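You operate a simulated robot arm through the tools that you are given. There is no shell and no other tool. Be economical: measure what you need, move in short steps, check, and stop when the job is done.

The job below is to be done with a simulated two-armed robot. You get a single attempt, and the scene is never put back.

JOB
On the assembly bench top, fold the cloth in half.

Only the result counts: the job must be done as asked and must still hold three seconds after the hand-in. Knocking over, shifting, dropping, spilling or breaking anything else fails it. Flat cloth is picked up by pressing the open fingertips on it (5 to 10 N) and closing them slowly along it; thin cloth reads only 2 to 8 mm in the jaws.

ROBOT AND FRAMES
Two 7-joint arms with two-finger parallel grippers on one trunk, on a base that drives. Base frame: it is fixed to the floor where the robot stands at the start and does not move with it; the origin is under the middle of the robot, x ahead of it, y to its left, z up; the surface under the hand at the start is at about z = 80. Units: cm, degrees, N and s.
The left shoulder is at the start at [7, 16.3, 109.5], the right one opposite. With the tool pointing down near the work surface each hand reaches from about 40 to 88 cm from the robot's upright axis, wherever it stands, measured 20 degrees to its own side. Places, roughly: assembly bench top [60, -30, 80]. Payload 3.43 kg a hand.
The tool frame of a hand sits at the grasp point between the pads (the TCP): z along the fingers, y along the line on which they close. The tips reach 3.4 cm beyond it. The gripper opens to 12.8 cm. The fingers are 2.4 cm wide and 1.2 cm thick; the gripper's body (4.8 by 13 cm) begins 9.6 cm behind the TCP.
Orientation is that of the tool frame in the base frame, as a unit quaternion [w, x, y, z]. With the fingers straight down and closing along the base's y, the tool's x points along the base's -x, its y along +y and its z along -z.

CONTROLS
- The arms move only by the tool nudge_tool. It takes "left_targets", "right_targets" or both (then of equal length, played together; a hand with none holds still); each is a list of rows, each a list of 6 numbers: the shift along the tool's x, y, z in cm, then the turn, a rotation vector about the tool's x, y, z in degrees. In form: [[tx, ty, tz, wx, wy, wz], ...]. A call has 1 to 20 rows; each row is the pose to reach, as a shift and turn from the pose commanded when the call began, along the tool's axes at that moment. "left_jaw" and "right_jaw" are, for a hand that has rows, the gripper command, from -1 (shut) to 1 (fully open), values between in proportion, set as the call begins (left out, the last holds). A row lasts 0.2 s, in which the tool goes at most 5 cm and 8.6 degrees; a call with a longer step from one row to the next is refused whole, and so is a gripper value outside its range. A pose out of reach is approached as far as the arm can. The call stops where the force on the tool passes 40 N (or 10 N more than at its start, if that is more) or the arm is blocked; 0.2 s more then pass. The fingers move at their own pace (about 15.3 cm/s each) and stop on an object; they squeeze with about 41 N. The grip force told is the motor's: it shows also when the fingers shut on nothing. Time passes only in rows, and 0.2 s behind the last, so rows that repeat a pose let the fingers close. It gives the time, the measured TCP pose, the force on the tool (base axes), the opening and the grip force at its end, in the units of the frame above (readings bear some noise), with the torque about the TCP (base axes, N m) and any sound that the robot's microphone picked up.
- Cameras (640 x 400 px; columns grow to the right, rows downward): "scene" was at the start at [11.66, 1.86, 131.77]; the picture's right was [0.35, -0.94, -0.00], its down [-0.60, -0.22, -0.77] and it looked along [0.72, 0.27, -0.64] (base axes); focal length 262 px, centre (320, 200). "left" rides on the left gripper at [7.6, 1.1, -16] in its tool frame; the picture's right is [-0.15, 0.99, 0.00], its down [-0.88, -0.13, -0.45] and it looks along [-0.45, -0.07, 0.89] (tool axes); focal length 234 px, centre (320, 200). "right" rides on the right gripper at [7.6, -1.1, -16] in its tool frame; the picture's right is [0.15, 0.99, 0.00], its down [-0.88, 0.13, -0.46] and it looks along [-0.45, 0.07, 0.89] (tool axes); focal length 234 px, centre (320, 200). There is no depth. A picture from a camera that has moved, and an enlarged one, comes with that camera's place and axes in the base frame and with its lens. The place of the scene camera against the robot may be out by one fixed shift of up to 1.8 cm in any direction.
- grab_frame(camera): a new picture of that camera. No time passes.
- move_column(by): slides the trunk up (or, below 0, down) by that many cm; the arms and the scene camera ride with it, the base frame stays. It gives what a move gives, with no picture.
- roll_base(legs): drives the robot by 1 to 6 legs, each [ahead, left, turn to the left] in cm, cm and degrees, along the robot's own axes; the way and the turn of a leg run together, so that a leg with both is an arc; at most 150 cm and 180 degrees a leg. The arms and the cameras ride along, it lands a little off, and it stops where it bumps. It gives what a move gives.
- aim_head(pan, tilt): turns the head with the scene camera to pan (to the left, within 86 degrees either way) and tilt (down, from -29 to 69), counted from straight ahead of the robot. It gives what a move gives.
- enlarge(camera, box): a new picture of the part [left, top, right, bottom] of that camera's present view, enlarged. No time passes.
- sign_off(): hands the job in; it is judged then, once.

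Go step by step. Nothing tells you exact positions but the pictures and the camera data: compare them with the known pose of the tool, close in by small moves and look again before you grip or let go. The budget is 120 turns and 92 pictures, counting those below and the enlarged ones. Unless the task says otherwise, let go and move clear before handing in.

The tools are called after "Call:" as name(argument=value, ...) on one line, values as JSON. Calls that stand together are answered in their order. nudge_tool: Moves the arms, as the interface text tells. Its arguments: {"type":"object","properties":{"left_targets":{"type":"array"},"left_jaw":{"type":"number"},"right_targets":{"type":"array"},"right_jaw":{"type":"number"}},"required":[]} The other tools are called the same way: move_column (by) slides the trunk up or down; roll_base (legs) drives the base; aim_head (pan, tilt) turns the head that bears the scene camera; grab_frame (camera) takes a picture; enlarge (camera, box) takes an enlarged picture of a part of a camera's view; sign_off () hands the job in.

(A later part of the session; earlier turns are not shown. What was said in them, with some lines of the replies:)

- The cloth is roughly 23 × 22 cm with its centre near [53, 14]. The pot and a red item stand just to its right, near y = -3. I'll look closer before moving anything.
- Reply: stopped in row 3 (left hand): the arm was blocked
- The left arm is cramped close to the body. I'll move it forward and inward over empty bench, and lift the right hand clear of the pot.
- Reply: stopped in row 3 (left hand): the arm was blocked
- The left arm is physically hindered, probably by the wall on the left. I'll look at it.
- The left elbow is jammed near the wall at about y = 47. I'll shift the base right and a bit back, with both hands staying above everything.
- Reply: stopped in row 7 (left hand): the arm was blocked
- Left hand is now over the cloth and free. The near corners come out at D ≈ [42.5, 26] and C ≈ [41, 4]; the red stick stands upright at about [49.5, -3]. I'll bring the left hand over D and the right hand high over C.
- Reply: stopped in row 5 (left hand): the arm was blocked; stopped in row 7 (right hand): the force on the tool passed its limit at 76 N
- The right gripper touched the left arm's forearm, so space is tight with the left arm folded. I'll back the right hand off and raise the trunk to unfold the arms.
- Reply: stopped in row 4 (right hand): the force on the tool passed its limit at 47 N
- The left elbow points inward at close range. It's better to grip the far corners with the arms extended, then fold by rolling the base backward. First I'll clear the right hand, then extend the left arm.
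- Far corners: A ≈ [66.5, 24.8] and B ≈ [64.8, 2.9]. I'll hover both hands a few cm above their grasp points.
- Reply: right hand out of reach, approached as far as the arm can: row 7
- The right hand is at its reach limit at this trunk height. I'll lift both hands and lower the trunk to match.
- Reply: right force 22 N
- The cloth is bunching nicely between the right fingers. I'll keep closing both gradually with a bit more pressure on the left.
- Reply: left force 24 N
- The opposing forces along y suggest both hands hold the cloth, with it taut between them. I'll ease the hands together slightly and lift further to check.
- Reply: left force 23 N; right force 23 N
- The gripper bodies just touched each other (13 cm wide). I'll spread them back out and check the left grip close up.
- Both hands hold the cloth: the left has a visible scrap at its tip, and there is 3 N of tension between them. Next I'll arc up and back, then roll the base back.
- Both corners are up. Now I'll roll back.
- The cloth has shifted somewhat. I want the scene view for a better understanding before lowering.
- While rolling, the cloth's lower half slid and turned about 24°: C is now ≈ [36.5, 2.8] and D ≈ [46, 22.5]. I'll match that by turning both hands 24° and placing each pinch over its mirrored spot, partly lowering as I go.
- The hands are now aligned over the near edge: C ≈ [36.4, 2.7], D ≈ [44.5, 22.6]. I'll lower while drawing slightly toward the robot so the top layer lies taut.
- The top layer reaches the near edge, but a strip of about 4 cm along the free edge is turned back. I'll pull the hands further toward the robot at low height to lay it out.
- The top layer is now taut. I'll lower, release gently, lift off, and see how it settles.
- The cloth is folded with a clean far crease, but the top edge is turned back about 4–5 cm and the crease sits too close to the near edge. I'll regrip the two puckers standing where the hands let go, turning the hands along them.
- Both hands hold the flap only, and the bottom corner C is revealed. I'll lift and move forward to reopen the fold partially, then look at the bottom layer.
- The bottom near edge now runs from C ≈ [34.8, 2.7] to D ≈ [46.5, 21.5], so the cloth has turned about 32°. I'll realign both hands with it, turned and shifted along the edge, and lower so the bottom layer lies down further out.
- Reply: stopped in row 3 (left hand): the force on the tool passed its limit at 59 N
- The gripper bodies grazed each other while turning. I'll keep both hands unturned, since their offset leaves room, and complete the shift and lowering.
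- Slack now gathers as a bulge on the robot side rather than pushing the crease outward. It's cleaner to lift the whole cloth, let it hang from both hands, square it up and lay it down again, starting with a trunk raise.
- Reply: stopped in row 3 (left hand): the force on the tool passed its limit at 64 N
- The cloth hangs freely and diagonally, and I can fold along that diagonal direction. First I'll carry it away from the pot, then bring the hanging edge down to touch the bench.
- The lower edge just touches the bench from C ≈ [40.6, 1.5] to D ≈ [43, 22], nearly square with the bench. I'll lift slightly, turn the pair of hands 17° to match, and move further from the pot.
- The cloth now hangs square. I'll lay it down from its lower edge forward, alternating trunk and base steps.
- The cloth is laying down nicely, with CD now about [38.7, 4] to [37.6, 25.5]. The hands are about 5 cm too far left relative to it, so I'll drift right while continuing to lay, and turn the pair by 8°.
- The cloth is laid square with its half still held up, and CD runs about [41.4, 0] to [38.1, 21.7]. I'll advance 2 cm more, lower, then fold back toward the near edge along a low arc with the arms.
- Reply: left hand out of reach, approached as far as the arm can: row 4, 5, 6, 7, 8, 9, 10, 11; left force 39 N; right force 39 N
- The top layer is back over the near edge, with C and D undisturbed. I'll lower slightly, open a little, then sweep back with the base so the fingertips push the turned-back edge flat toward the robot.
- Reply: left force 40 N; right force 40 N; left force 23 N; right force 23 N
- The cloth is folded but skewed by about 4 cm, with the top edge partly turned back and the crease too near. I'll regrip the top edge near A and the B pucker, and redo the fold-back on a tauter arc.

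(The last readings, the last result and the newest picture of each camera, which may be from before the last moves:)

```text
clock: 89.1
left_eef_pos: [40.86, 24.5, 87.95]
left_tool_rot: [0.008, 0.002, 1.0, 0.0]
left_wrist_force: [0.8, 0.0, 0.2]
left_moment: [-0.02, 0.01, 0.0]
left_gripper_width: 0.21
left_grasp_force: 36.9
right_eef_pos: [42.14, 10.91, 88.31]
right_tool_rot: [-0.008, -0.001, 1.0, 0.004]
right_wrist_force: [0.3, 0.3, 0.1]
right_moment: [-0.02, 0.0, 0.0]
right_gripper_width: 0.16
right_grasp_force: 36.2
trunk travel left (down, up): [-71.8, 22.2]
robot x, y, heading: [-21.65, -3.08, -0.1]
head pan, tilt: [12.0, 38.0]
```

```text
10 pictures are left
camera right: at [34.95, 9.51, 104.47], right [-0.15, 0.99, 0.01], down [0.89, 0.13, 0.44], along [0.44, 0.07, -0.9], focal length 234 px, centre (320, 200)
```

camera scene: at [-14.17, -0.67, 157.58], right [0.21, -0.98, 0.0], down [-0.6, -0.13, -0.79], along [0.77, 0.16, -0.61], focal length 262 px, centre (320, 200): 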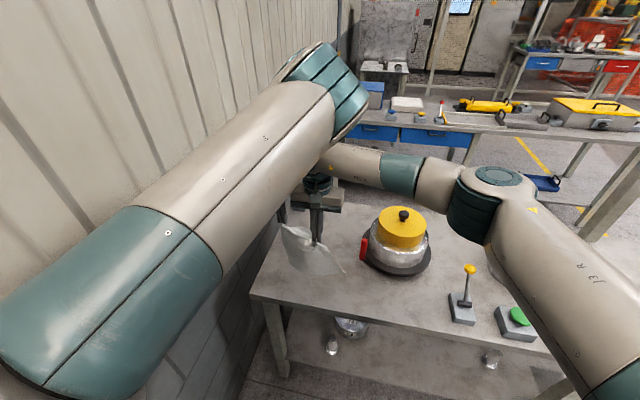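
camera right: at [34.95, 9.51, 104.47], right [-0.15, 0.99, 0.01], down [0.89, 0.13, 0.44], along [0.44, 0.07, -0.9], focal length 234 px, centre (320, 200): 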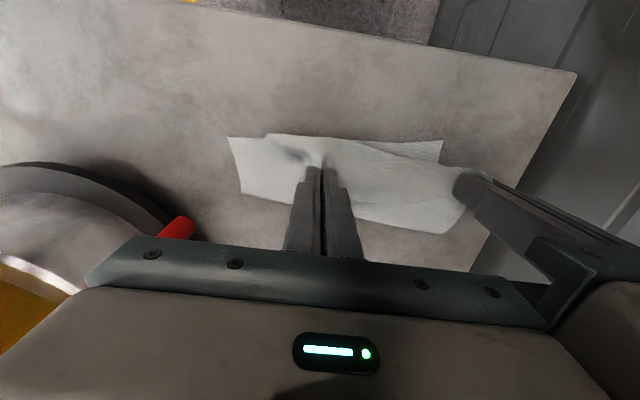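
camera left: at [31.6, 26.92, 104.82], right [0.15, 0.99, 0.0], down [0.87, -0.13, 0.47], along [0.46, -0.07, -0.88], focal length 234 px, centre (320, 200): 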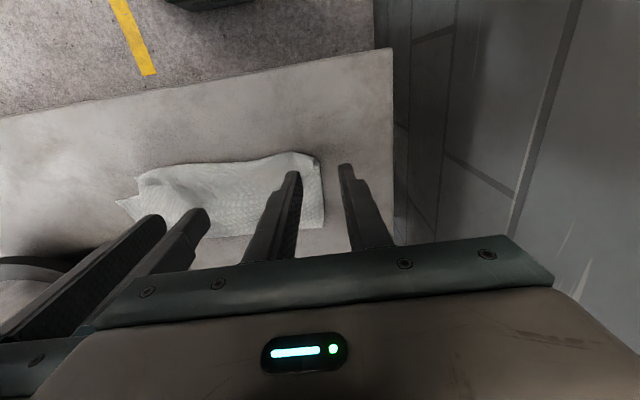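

Both hands hold the top edge and the bottom layer is undisturbed: C ≈ [41.2, 1.2], D ≈ [38.4, 23]. Now I'll lift and carry forward so the crease moves out to half length, drifting right to fix the skew.

Call:
move_column(by=3)

Call:
roll_base(legs=[[4.5, -1.1, 0]])

Call:
move_column(by=2.5)

Call:
roll_base(legs=[[4.5, -1.1, 0]])

Call:
grab_frame(camera="right")

Call:
enlarge(camera="scene", box=[240, 180, 400, 300])

```text
clock: 89.9
left_eef_pos: [40.88, 24.39, 90.83]
left_tool_rot: [0.008, 0.003, 1.0, -0.001]
left_wrist_force: [0.4, -0.1, -0.4]
left_moment: [-0.01, 0.01, 0.01]
left_gripper_width: 0.2
left_grasp_force: 37.1
right_eef_pos: [42.2, 10.93, 91.25]
right_tool_rot: [-0.009, 0.0, 1.0, 0.003]
right_wrist_force: [-0.2, -0.6, -0.7]
right_moment: [0.01, 0.01, 0.0]
right_gripper_width: 0.18
right_grasp_force: 36.3
trunk travel left (down, up): [-74.8, 19.2]
robot x, y, heading: [-21.5, -2.85, -0.2]
head pan, tilt: [12.0, 38.0]
```

```text
clock: 90.8
left_eef_pos: [45.09, 23.38, 91.13]
left_tool_rot: [0.009, 0.001, 1.0, -0.001]
left_wrist_force: [-0.3, -0.8, 0.4]
left_moment: [0.0, -0.06, 0.04]
left_gripper_width: 0.24
left_grasp_force: 37.2
right_eef_pos: [46.25, 9.83, 91.48]
right_tool_rot: [-0.006, 0.0, 1.0, 0.002]
right_wrist_force: [-0.1, 0.5, 0.6]
right_moment: [-0.02, -0.01, 0.0]
right_gripper_width: 0.15
right_grasp_force: 36.2
trunk travel left (down, up): [-74.8, 19.2]
robot x, y, heading: [-17.38, -3.97, -0.1]
head pan, tilt: [12.0, 38.0]
```

```text
clock: 91.5
left_eef_pos: [45.34, 23.39, 93.33]
left_tool_rot: [0.007, 0.002, 1.0, 0.0]
left_wrist_force: [-0.4, -0.3, 0.0]
left_moment: [0.02, 0.05, 0.03]
left_gripper_width: 0.22
left_grasp_force: 36.9
right_eef_pos: [46.6, 9.91, 93.62]
right_tool_rot: [-0.009, -0.001, 1.0, 0.004]
right_wrist_force: [0.6, -0.1, -0.8]
right_moment: [0.0, 0.03, 0.01]
right_gripper_width: 0.15
right_grasp_force: 36.1
trunk travel left (down, up): [-77.3, 16.7]
robot x, y, heading: [-17.09, -3.93, 0.3]
head pan, tilt: [12.0, 38.0]
```

```text
clock: 92.4
left_eef_pos: [49.32, 22.41, 93.72]
left_tool_rot: [0.011, 0.002, 1.0, -0.001]
left_wrist_force: [-0.4, 1.0, -0.1]
left_moment: [-0.04, -0.07, -0.01]
left_gripper_width: 0.21
left_grasp_force: 37.2
right_eef_pos: [50.37, 8.97, 94.18]
right_tool_rot: [-0.006, -0.001, 1.0, 0.003]
right_wrist_force: [-0.3, 0.1, -0.6]
right_moment: [-0.04, -0.07, -0.05]
right_gripper_width: 0.18
right_grasp_force: 36.0
trunk travel left (down, up): [-77.3, 16.7]
robot x, y, heading: [-12.64, -4.9, 0.0]
head pan, tilt: [12.0, 38.0]
```

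```text
9 pictures are left
camera right: at [43.16, 7.55, 110.26], right [-0.15, 0.99, 0.01], down [0.89, 0.13, 0.45], along [0.44, 0.07, -0.9], focal length 234 px, centre (320, 200)
```

right: 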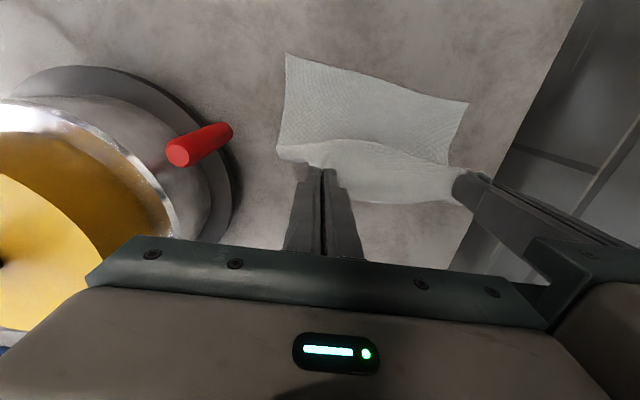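

```text
3.33 times, centred on (320, 240) of scene
camera zoom: at [-1.26, -4.16, 151.94], right [0.21, -0.98, 0.0], down [-0.6, -0.13, -0.79], along [0.77, 0.16, -0.61], focal length 874 px, centre (320, 67)
```

zoom: 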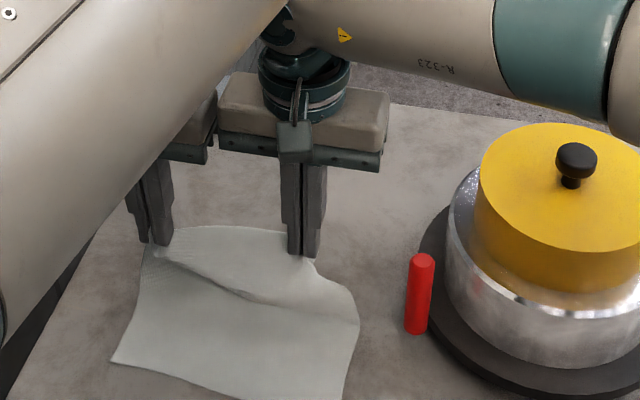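

The skew is now corrected: CD is square with the bench and both pinches sit symmetrically. I'll bring both hands to the half-length point, then fold back on a taut arc of about 10 cm radius.

Call:
nudge_tool(left_targets=[[-1, 0, 0, 0, 0, 0], [-2, 0, 0, 0, 0, 0], [-3, 0, 0, 0, 0, 0], [-3.6, 0, 0.4, 0, 0, 0], [-3.6, 0, 0.8, 0, 0, 0], [-3.6, 0, 0.8, 0, 0, 0]], right_targets=[[-0.5, 0, 0, 0, 0, 0], [-1, 0, 0, 0, 0, 0], [-1.4, 0, 0, 0, 0, 0], [-1.7, 0, 0.5, 0, 0, 0], [-1.7, 0, 1.2, 0, 0, 0], [-1.7, 0, 1.2, 0, 0, 0]])

Call:
roll_base(legs=[[-4, 0, 0]])

Call:
nudge_tool(left_targets=[[0.5, 0, 0.3, 0, 0, 0], [1, 0, 0.7, 0, 0, 0], [1.5, 0, 1.1, 0, 0, 0], [2, 0, 1.6, 0, 0, 0], [2.5, 0, 2.2, 0, 0, 0], [3, 0, 2.9, 0, 0, 0], [3.4, 0, 3.5, 0, 0, 0], [3.8, 0, 4.2, 0, 0, 0], [4.1, 0, 4.9, 0, 0, 0], [4.4, 0, 5.6, 0, 0, 0], [4.6, 0, 6.3, 0, 0, 0], [4.8, 0, 7, 0, 0, 0], [4.8, 0, 7, 0, 0, 0]], right_targets=[[0.5, 0, 0.3, 0, 0, 0], [1, 0, 0.7, 0, 0, 0], [1.5, 0, 1.1, 0, 0, 0], [2, 0, 1.6, 0, 0, 0], [2.5, 0, 2.2, 0, 0, 0], [3, 0, 2.9, 0, 0, 0], [3.4, 0, 3.5, 0, 0, 0], [3.8, 0, 4.2, 0, 0, 0], [4.1, 0, 4.9, 0, 0, 0], [4.4, 0, 5.6, 0, 0, 0], [4.6, 0, 6.3, 0, 0, 0], [4.8, 0, 7, 0, 0, 0], [4.8, 0, 7, 0, 0, 0]])

Call:
grab_frame(camera="right")

```text
clock: 93.8
left_eef_pos: [53.4, 22.46, 92.66]
left_tool_rot: [0.008, 0.002, 1.0, 0.001]
left_wrist_force: [-1.1, 0.7, 0.7]
left_moment: [-0.01, 0.0, 0.03]
left_gripper_width: 0.21
left_grasp_force: 36.7
right_eef_pos: [52.5, 8.89, 92.61]
right_tool_rot: [-0.009, -0.002, 1.0, 0.004]
right_wrist_force: [0.1, 0.2, -0.9]
right_moment: [-0.01, -0.01, -0.01]
right_gripper_width: 0.16
right_grasp_force: 36.8
trunk travel left (down, up): [-77.3, 16.7]
robot x, y, heading: [-12.71, -5.03, -0.3]
head pan, tilt: [12.0, 38.0]
```

```text
clock: 94.7
left_eef_pos: [49.69, 22.32, 92.28]
left_tool_rot: [0.005, 0.002, 1.0, 0.001]
left_wrist_force: [0.3, 0.1, -0.6]
left_moment: [-0.01, 0.01, -0.02]
left_gripper_width: 0.2
left_grasp_force: 36.9
right_eef_pos: [49.09, 8.89, 92.23]
right_tool_rot: [-0.011, 0.0, 1.0, 0.004]
right_wrist_force: [1.1, 0.6, 0.1]
right_moment: [0.01, 0.03, 0.0]
right_gripper_width: 0.15
right_grasp_force: 36.5
trunk travel left (down, up): [-77.3, 16.7]
robot x, y, heading: [-16.57, -5.28, 0.3]
head pan, tilt: [12.0, 38.0]
```

```text
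clock: 97.5
left_eef_pos: [44.67, 22.28, 85.69]
left_tool_rot: [0.007, 0.001, 1.0, 0.0]
left_wrist_force: [-0.2, -0.4, 0.4]
left_moment: [0.01, 0.01, 0.04]
left_gripper_width: 0.21
left_grasp_force: 36.8
right_eef_pos: [43.68, 8.9, 85.68]
right_tool_rot: [-0.008, -0.001, 1.0, 0.003]
right_wrist_force: [0.8, 0.6, 1.0]
right_moment: [0.03, 0.0, 0.0]
right_gripper_width: 0.17
right_grasp_force: 36.5
trunk travel left (down, up): [-77.3, 16.7]
robot x, y, heading: [-16.57, -4.57, -0.1]
head pan, tilt: [12.0, 38.0]
```

```text
7 pictures are left
camera right: at [36.45, 7.45, 101.83], right [-0.15, 0.99, 0.01], down [0.89, 0.13, 0.44], along [0.44, 0.07, -0.9], focal length 234 px, centre (320, 200)
```

right: 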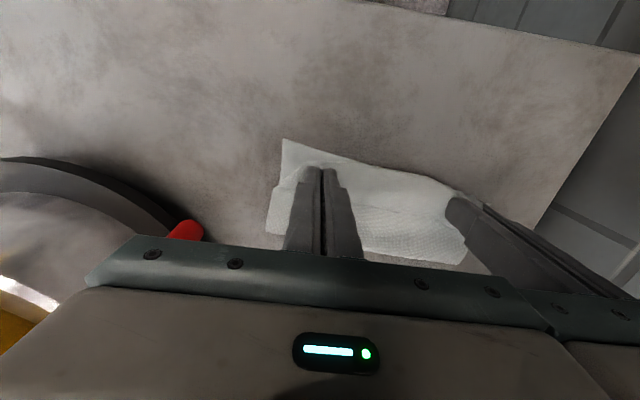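

The crease is now at x ≈ 52.5 with CD at ≈ 41.5–42.4, so the fold is near exactly half. I'll lower, release, and sweep back to flatten the free edge.

Call:
move_column(by=-0.9)

Call:
nudge_tool(left_targets=[[0, 0, 0, 0, 0, 0], [0, 0, 0, 0, 0, 0], [0, 0, 0, 0, 0, 0]], right_targets=[[0, 0, 0, 0, 0, 0], [0, 0, 0, 0, 0, 0], [0, 0, 0, 0, 0, 0]], left_jaw=-0.75, right_jaw=-0.75)

Call:
roll_base(legs=[[-5.5, 0, 0]])

Call:
move_column(by=12)

Call:
enlarge(camera="right", box=[200, 90, 520, 290])

```text
clock: 98.1
left_eef_pos: [44.63, 22.43, 84.69]
left_tool_rot: [0.008, 0.002, 1.0, 0.0]
left_wrist_force: [-0.6, -0.5, -0.3]
left_moment: [0.02, -0.06, 0.0]
left_gripper_width: 0.2
left_grasp_force: 37.1
right_eef_pos: [43.68, 8.81, 84.72]
right_tool_rot: [-0.009, -0.001, 1.0, 0.003]
right_wrist_force: [-0.8, 0.7, 0.3]
right_moment: [0.01, 0.01, 0.03]
right_gripper_width: 0.16
right_grasp_force: 36.0
trunk travel left (down, up): [-76.4, 17.6]
robot x, y, heading: [-16.63, -5.09, -0.0]
head pan, tilt: [12.0, 38.0]
```

```text
clock: 98.9
left_eef_pos: [44.6, 22.34, 84.79]
left_tool_rot: [0.008, 0.001, 1.0, 0.0]
left_wrist_force: [-0.5, -0.5, 0.4]
left_moment: [-0.01, 0.01, -0.01]
left_gripper_width: 1.61
left_grasp_force: 0.1
right_eef_pos: [43.69, 8.91, 84.71]
right_tool_rot: [-0.009, -0.001, 1.0, 0.003]
right_wrist_force: [0.2, 0.0, 0.1]
right_moment: [0.0, 0.02, 0.02]
right_gripper_width: 1.57
right_grasp_force: 0.1
trunk travel left (down, up): [-76.4, 17.6]
robot x, y, heading: [-16.45, -4.98, -0.1]
head pan, tilt: [12.0, 38.0]
```

```text
clock: 99.8
left_eef_pos: [39.54, 22.32, 84.44]
left_tool_rot: [0.006, 0.002, 1.0, 0.0]
left_wrist_force: [0.3, 0.9, -0.5]
left_moment: [0.03, 0.03, -0.01]
left_gripper_width: 1.6
left_grasp_force: 0.1
right_eef_pos: [38.5, 8.85, 84.58]
right_tool_rot: [-0.01, 0.0, 1.0, 0.003]
right_wrist_force: [-0.2, 0.8, 0.3]
right_moment: [0.0, 0.05, 0.02]
right_gripper_width: 1.6
right_grasp_force: 0.0
trunk travel left (down, up): [-76.4, 17.6]
robot x, y, heading: [-21.79, -4.93, -0.2]
head pan, tilt: [12.0, 38.0]
```

```text
clock: 101.3
left_eef_pos: [39.35, 22.3, 96.72]
left_tool_rot: [0.008, 0.002, 1.0, -0.001]
left_wrist_force: [-0.1, -1.0, -0.7]
left_moment: [-0.01, 0.05, 0.0]
left_gripper_width: 1.6
left_grasp_force: 0.1
right_eef_pos: [38.41, 8.72, 96.74]
right_tool_rot: [-0.009, -0.001, 1.0, 0.004]
right_wrist_force: [0.6, 0.7, 0.2]
right_moment: [-0.01, 0.0, -0.02]
right_gripper_width: 1.58
right_grasp_force: 0.1
trunk travel left (down, up): [-88.4, 5.6]
robot x, y, heading: [-22.21, -4.86, -0.1]
head pan, tilt: [12.0, 38.0]
```

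```text
2.00 times, centred on (360, 190) of right
camera zoom: at [31.17, 7.43, 112.9], right [-0.15, 0.99, 0.01], down [0.89, 0.13, 0.44], along [0.43, 0.07, -0.9], focal length 468 px, centre (240, 220)
```

zoom: 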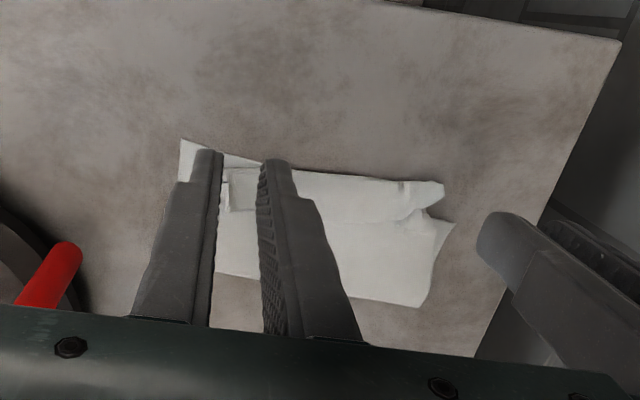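

Call:
roll_base(legs=[[-12, 0, 0]])

Call:
enlarge(camera="right", box=[200, 130, 520, 330])

Call:
enlarge(camera="scene", box=[260, 150, 380, 240])

```text
clock: 102.5
left_eef_pos: [27.66, 22.44, 96.58]
left_tool_rot: [0.007, 0.002, 1.0, 0.0]
left_wrist_force: [-0.2, 0.3, 0.7]
left_moment: [0.01, 0.04, 0.01]
left_gripper_width: 1.6
left_grasp_force: 0.1
right_eef_pos: [26.71, 8.76, 96.55]
right_tool_rot: [-0.01, 0.001, 1.0, 0.003]
right_wrist_force: [-0.2, -0.2, 0.3]
right_moment: [-0.01, 0.02, 0.03]
right_gripper_width: 1.59
right_grasp_force: 0.1
trunk travel left (down, up): [-88.4, 5.6]
robot x, y, heading: [-33.85, -4.9, -0.2]
head pan, tilt: [12.0, 38.0]
```

```text
2.00 times, centred on (360, 230) of right
camera zoom: at [19.51, 7.43, 112.83], right [-0.15, 0.99, 0.01], down [0.89, 0.13, 0.44], along [0.43, 0.07, -0.9], focal length 468 px, centre (240, 140)
```

zoom: 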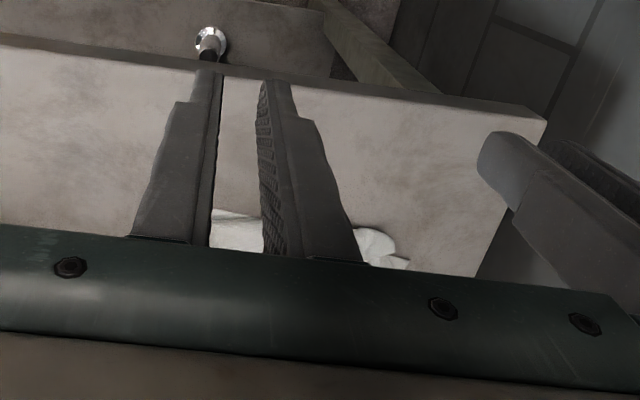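

```text
4.44 times, centred on (320, 195) of scene
camera zoom: at [-21.5, -4.24, 162.93], right [0.21, -0.98, 0.0], down [-0.6, -0.13, -0.79], along [0.77, 0.16, -0.62], focal length 1165 px, centre (320, 222)
```

zoom: 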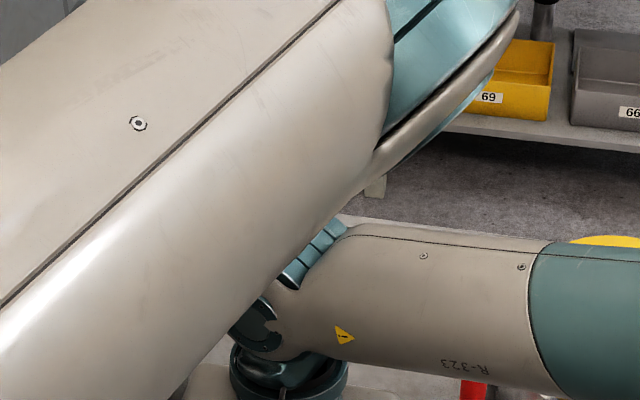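

Call:
roll_base(legs=[[24, 0, 0]])

Call:
enlarge(camera="right", box=[200, 20, 520, 220])

```text
clock: 104.3
left_eef_pos: [51.37, 22.17, 96.9]
left_tool_rot: [0.009, 0.003, 1.0, 0.001]
left_wrist_force: [0.3, 0.3, 0.1]
left_moment: [-0.01, -0.01, 0.01]
left_gripper_width: 1.61
left_grasp_force: 0.1
right_eef_pos: [50.49, 8.47, 96.91]
right_tool_rot: [-0.008, 0.002, 1.0, 0.003]
right_wrist_force: [0.9, 0.3, -0.5]
right_moment: [-0.01, 0.0, 0.01]
right_gripper_width: 1.6
right_grasp_force: 0.1
trunk travel left (down, up): [-88.4, 5.6]
robot x, y, heading: [-10.0, -4.89, -0.3]
head pan, tilt: [12.0, 38.0]
```

```text
2.00 times, centred on (360, 120) of right
camera zoom: at [43.27, 7.19, 112.99], right [-0.14, 0.99, 0.01], down [0.89, 0.12, 0.44], along [0.44, 0.07, -0.9], focal length 468 px, centre (240, 360)
```

zoom: 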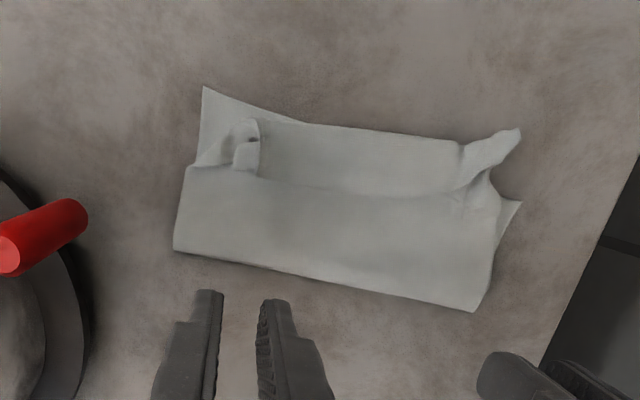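

The fold is about 22.5 × 10.5 cm with a clean crease at x ≈ 52. Corners A and B sit about 4.5 cm from D and C, with the edge partly turned back. I'll regrip the two corner puckers and tug each toward its partner corner.

Call:
roll_base(legs=[[-9, 0, 0]])

Call:
nudge_tool(left_targets=[[0.2, 0.7, 0, 0, 0, 0], [0.4, 1.5, 0, 0, 0, 0], [0.4, 1.5, 0, 0, 0, 0]], right_targets=[[-1.2, -0.1, 0, 0, 0, 0], [-2.5, -0.2, 0, 0, 0, 0], [-2.5, -0.2, 0, 0, 0, 0]], left_jaw=-0.5, right_jaw=-0.5)

```text
clock: 105.4
left_eef_pos: [42.98, 22.11, 96.5]
left_tool_rot: [0.007, 0.004, 1.0, 0.001]
left_wrist_force: [-0.2, 0.2, 0.5]
left_moment: [-0.02, -0.03, 0.0]
left_gripper_width: 1.63
left_grasp_force: 0.1
right_eef_pos: [42.0, 8.43, 96.57]
right_tool_rot: [-0.01, 0.002, 1.0, 0.002]
right_wrist_force: [0.2, -1.0, -0.4]
right_moment: [-0.01, -0.01, 0.04]
right_gripper_width: 1.6
right_grasp_force: 0.0
trunk travel left (down, up): [-88.4, 5.6]
robot x, y, heading: [-18.84, -5.04, -0.5]
head pan, tilt: [12.0, 38.0]
```

```text
clock: 106.2
left_eef_pos: [42.18, 23.62, 96.8]
left_tool_rot: [0.009, 0.003, 1.0, 0.0]
left_wrist_force: [-0.1, -0.7, 0.8]
left_moment: [-0.03, -0.02, 0.04]
left_gripper_width: 3.23
left_grasp_force: 0.0
right_eef_pos: [44.0, 8.28, 96.77]
right_tool_rot: [-0.007, 0.001, 1.0, 0.003]
right_wrist_force: [0.3, -0.1, 0.7]
right_moment: [-0.03, -0.04, -0.01]
right_gripper_width: 3.21
right_grasp_force: 0.1
trunk travel left (down, up): [-88.4, 5.6]
robot x, y, heading: [-18.63, -5.31, -0.5]
head pan, tilt: [12.0, 38.0]
```

Call:
move_column(by=-12.5)

Call:
nudge_tool(left_targets=[[0, 0, 0, 0, 0, 0], [0, 0, 0, 0, 0, 0]], right_targets=[[0, 0, 0, 0, 0, 0], [0, 0, 0, 0, 0, 0]], left_jaw=-0.75, right_jaw=-0.75)

Call:
nudge_tool(left_targets=[[0, 0, 0, 0, 0, 0], [0, 0, 0, 0, 0, 0], [0, 0, 0, 0, 0, 0]], right_targets=[[0, 0, 0, 0, 0, 0], [0, 0, 0, 0, 0, 0], [0, 0, 0, 0, 0, 0]], left_jaw=-1, right_jaw=-1)

Call:
nudge_tool(left_targets=[[0, 0, -1, 0, 0, 0], [0, 0, -2.5, 0, 0, 0], [-1, 0.6, -3, 0, 0, 0], [-2, 1.2, -3, 0, 0, 0], [-3, 1.8, -2.5, 0, 0, 0], [-3, 1.8, -1.2, 0, 0, 0], [-3, 1.8, -0.3, 0, 0, 0], [-3, 1.8, -0.3, 0, 0, 0]], right_targets=[[0, 0, -1, 0, 0, 0], [0, 0, -2.5, 0, 0, 0], [1, -0.6, -3, 0, 0, 0], [2, -1.2, -3, 0, 0, 0], [3, -1.8, -2.5, 0, 0, 0], [3, -1.8, -1.2, 0, 0, 0], [3, -1.8, -0.3, 0, 0, 0], [3, -1.8, -0.3, 0, 0, 0]])

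Call:
enlarge(camera="right", box=[200, 110, 520, 310])

```text
clock: 107.8
left_eef_pos: [42.28, 23.6, 84.18]
left_tool_rot: [0.008, 0.004, 1.0, -0.001]
left_wrist_force: [1.0, 0.0, 0.1]
left_moment: [0.0, -0.03, 0.01]
left_gripper_width: 3.15
left_grasp_force: 0.2
right_eef_pos: [44.18, 8.35, 84.34]
right_tool_rot: [-0.009, 0.002, 1.0, 0.003]
right_wrist_force: [-0.3, 0.5, 0.5]
right_moment: [0.02, 0.01, 0.0]
right_gripper_width: 3.19
right_grasp_force: 0.2
trunk travel left (down, up): [-75.9, 18.1]
robot x, y, heading: [-18.53, -4.74, -0.1]
head pan, tilt: [12.0, 38.0]
```

```text
clock: 108.4
left_eef_pos: [42.32, 23.61, 84.13]
left_tool_rot: [0.007, 0.004, 1.0, 0.0]
left_wrist_force: [0.0, 0.4, -0.4]
left_moment: [0.01, -0.02, -0.01]
left_gripper_width: 1.63
left_grasp_force: 0.2
right_eef_pos: [44.2, 8.31, 84.28]
right_tool_rot: [-0.009, 0.002, 1.0, 0.002]
right_wrist_force: [-0.2, -0.2, 0.1]
right_moment: [0.02, -0.04, 0.02]
right_gripper_width: 1.58
right_grasp_force: 0.1
trunk travel left (down, up): [-75.9, 18.1]
robot x, y, heading: [-18.33, -5.04, -0.3]
head pan, tilt: [12.0, 38.0]
```

```text
clock: 109.2
left_eef_pos: [42.27, 23.64, 84.17]
left_tool_rot: [0.008, 0.004, 1.0, -0.001]
left_wrist_force: [0.3, -6.4, 1.0]
left_moment: [-0.22, -0.03, -0.02]
left_gripper_width: 0.24
left_grasp_force: 37.8
right_eef_pos: [44.19, 8.37, 84.28]
right_tool_rot: [-0.008, 0.002, 1.0, 0.004]
right_wrist_force: [-1.0, 6.4, 0.1]
right_moment: [0.2, 0.07, 0.07]
right_gripper_width: 0.16
right_grasp_force: 36.9
trunk travel left (down, up): [-75.9, 18.1]
robot x, y, heading: [-18.54, -5.18, -0.6]
head pan, tilt: [12.0, 38.0]
```

```text
clock: 110.2
left_eef_pos: [44.24, 23.8, 86.94]
left_tool_rot: [0.005, 0.008, 1.0, -0.011]
left_wrist_force: [-4.6, -19.3, 0.5]
left_moment: [-0.68, 0.15, -0.12]
left_gripper_width: 0.23
left_grasp_force: 37.0
right_eef_pos: [42.2, 8.17, 87.54]
right_tool_rot: [-0.006, -0.001, 1.0, 0.013]
right_wrist_force: [3.9, 19.4, -0.5]
right_moment: [0.66, -0.16, -0.02]
right_gripper_width: 0.16
right_grasp_force: 36.6
trunk travel left (down, up): [-75.9, 18.1]
robot x, y, heading: [-18.49, -4.62, -0.2]
head pan, tilt: [12.0, 38.0]
stopped in row 5 (left hand): the force on the tool passed its limit at 44 N (the readings are from after the stop); the commanded pose is now the measured one
```

```text
2.00 times, centred on (360, 210) of right
camera zoom: at [34.86, 6.37, 103.67], right [-0.15, 0.99, 0.03], down [0.89, 0.12, 0.45], along [0.44, 0.09, -0.89], focal length 468 px, centre (240, 180)
```

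zoom: 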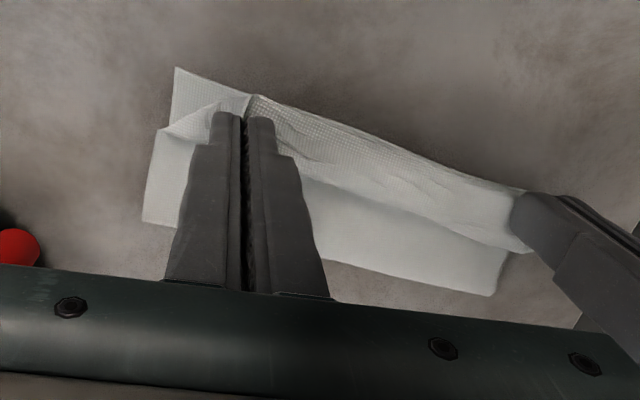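

The top edge is taut between the hands. I'll lower, release with a short sweep toward the robot, and lift off.

Call:
nudge_tool(left_targets=[[0, -0.4, 0.6, 0, 0, 0], [0.2, -0.4, 1.3, 0, 0, 0], [0.3, -0.4, 2, 0, 0, 0], [0.3, -0.4, 2.5, 0, 0, 0], [0.3, -0.4, 2.5, 0, 0, 0]], right_targets=[[0.4, 0.3, 0.6, 0, 0, 0], [0.8, 0.3, 1.4, 0, 0, 0], [1.2, 0.3, 2.2, 0, 0, 0], [1.3, 0.3, 2.9, 0, 0, 0], [1.3, 0.3, 2.9, 0, 0, 0]])

Call:
nudge_tool(left_targets=[[0, 0, 0, 0, 0, 0], [0, 0, 0, 0, 0, 0], [0, 0, 0, 0, 0, 0]], right_targets=[[0, 0, 0, 0, 0, 0], [0, 0, 0, 0, 0, 0], [0, 0, 0, 0, 0, 0]], left_jaw=-0.7, right_jaw=-0.7)

Call:
nudge_tool(left_targets=[[1, 0, 0, 0, 0, 0], [2, 0, 0, 0, 0, 0], [3, 0, -0.3, 0, 0, 0], [3.5, 0, -1, 0, 0, 0], [3.5, 0, -1, 0, 0, 0]], right_targets=[[1, 0, 0, 0, 0, 0], [2, 0, 0, 0, 0, 0], [3, 0, -0.3, 0, 0, 0], [3.5, 0, -1, 0, 0, 0], [3.5, 0, -1, 0, 0, 0]])

Call:
move_column(by=13)

Call:
roll_base(legs=[[13, 0, 0]])

Call:
enlarge(camera="right", box=[200, 20, 520, 220])

```text
clock: 111.4
left_eef_pos: [43.93, 23.61, 84.48]
left_tool_rot: [0.005, 0.007, 1.0, -0.008]
left_wrist_force: [-6.6, -20.6, 0.5]
left_moment: [-0.77, 0.18, -0.16]
left_gripper_width: 0.23
left_grasp_force: 36.8
right_eef_pos: [40.81, 8.14, 84.5]
right_tool_rot: [-0.006, 0.0, 1.0, 0.011]
right_wrist_force: [5.5, 20.6, -0.8]
right_moment: [0.76, -0.25, -0.08]
right_gripper_width: 0.17
right_grasp_force: 36.3
trunk travel left (down, up): [-75.9, 18.1]
robot x, y, heading: [-18.61, -5.16, -0.3]
head pan, tilt: [12.0, 38.0]
```

```text
clock: 112.2
left_eef_pos: [43.9, 23.64, 84.48]
left_tool_rot: [0.005, 0.007, 1.0, -0.007]
left_wrist_force: [0.3, -0.4, 0.1]
left_moment: [0.01, 0.01, 0.0]
left_gripper_width: 1.91
left_grasp_force: 0.0
right_eef_pos: [40.82, 8.12, 84.5]
right_tool_rot: [-0.006, 0.001, 1.0, 0.01]
right_wrist_force: [0.7, 0.3, 0.7]
right_moment: [-0.01, 0.01, -0.01]
right_gripper_width: 1.95
right_grasp_force: 0.1
trunk travel left (down, up): [-75.9, 18.1]
robot x, y, heading: [-18.58, -4.96, -0.4]
head pan, tilt: [12.0, 38.0]
```

```text
clock: 113.4
left_eef_pos: [40.46, 23.83, 85.36]
left_tool_rot: [0.005, 0.007, 1.0, -0.007]
left_wrist_force: [-0.9, -0.3, 0.1]
left_moment: [0.0, -0.01, 0.02]
left_gripper_width: 1.92
left_grasp_force: 0.0
right_eef_pos: [37.29, 8.08, 85.68]
right_tool_rot: [-0.008, 0.0, 1.0, 0.01]
right_wrist_force: [0.1, 1.3, 0.2]
right_moment: [0.01, 0.02, 0.02]
right_gripper_width: 1.92
right_grasp_force: 0.0
trunk travel left (down, up): [-75.9, 18.1]
robot x, y, heading: [-18.66, -4.89, -0.1]
head pan, tilt: [12.0, 38.0]
```

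```text
clock: 115.0
left_eef_pos: [40.44, 23.76, 98.37]
left_tool_rot: [0.005, 0.007, 1.0, -0.006]
left_wrist_force: [-0.4, -0.6, 0.0]
left_moment: [-0.05, -0.02, 0.01]
left_gripper_width: 1.93
left_grasp_force: 0.1
right_eef_pos: [37.35, 8.01, 98.56]
right_tool_rot: [-0.007, -0.001, 1.0, 0.011]
right_wrist_force: [-0.3, -0.3, 0.4]
right_moment: [0.0, 0.0, 0.02]
right_gripper_width: 1.93
right_grasp_force: 0.0
trunk travel left (down, up): [-88.9, 5.1]
robot x, y, heading: [-18.77, -5.11, -0.3]
head pan, tilt: [12.0, 38.0]
```

```text
clock: 116.3
left_eef_pos: [53.41, 23.77, 98.52]
left_tool_rot: [0.006, 0.007, 1.0, -0.007]
left_wrist_force: [0.2, 0.3, 0.7]
left_moment: [-0.01, -0.03, 0.02]
left_gripper_width: 1.96
left_grasp_force: 0.0
right_eef_pos: [50.12, 8.1, 98.76]
right_tool_rot: [-0.006, 0.0, 1.0, 0.011]
right_wrist_force: [0.1, -1.0, 0.0]
right_moment: [0.0, 0.03, 0.02]
right_gripper_width: 1.91
right_grasp_force: 0.1
trunk travel left (down, up): [-88.9, 5.1]
robot x, y, heading: [-5.58, -5.32, -0.5]
head pan, tilt: [12.0, 38.0]
```

```text
2.00 times, centred on (360, 120) of right
camera zoom: at [42.88, 6.52, 114.84], right [-0.15, 0.99, 0.02], down [0.89, 0.12, 0.45], along [0.44, 0.09, -0.89], focal length 468 px, centre (240, 360)
```

zoom: 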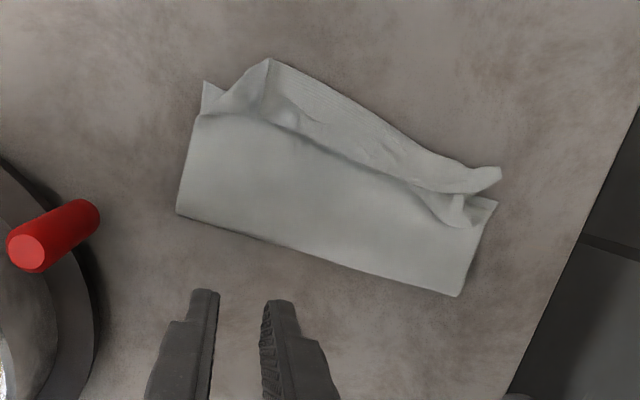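

The cloth is now folded double, with its crease at x ≈ 52. The top corners lie roughly 2–4 cm from the bottom ones, both hands are open and clear, and nothing else looks disturbed, so I'm handing in.

Call:
sign_off()

```text
The job is handed in.
```

I folded the cloth roughly in half on the assembly bench top and handed it in, but the fold is not a clean edge-to-edge one.

- **Fold:** in the last picture the crease is straight and the cloth is doubled, about 22 cm long and 10 to 13 cm deep.
- **Alignment:** the top corners sit about 2 to 4 cm from the bottom ones.
- **Turned-back edge:** part of the free top edge is still folded back on itself and standing up slightly. I could not sweep it fully flat.
- **Position:** the cloth slid and turned during the work, so it ended up a few centimetres closer to the robot than where it started.
- **Other objects:** the pot and red stick looked undisturbed in the pictures, and I saw no sign that anything else had been touched. Both hands are open and clear.
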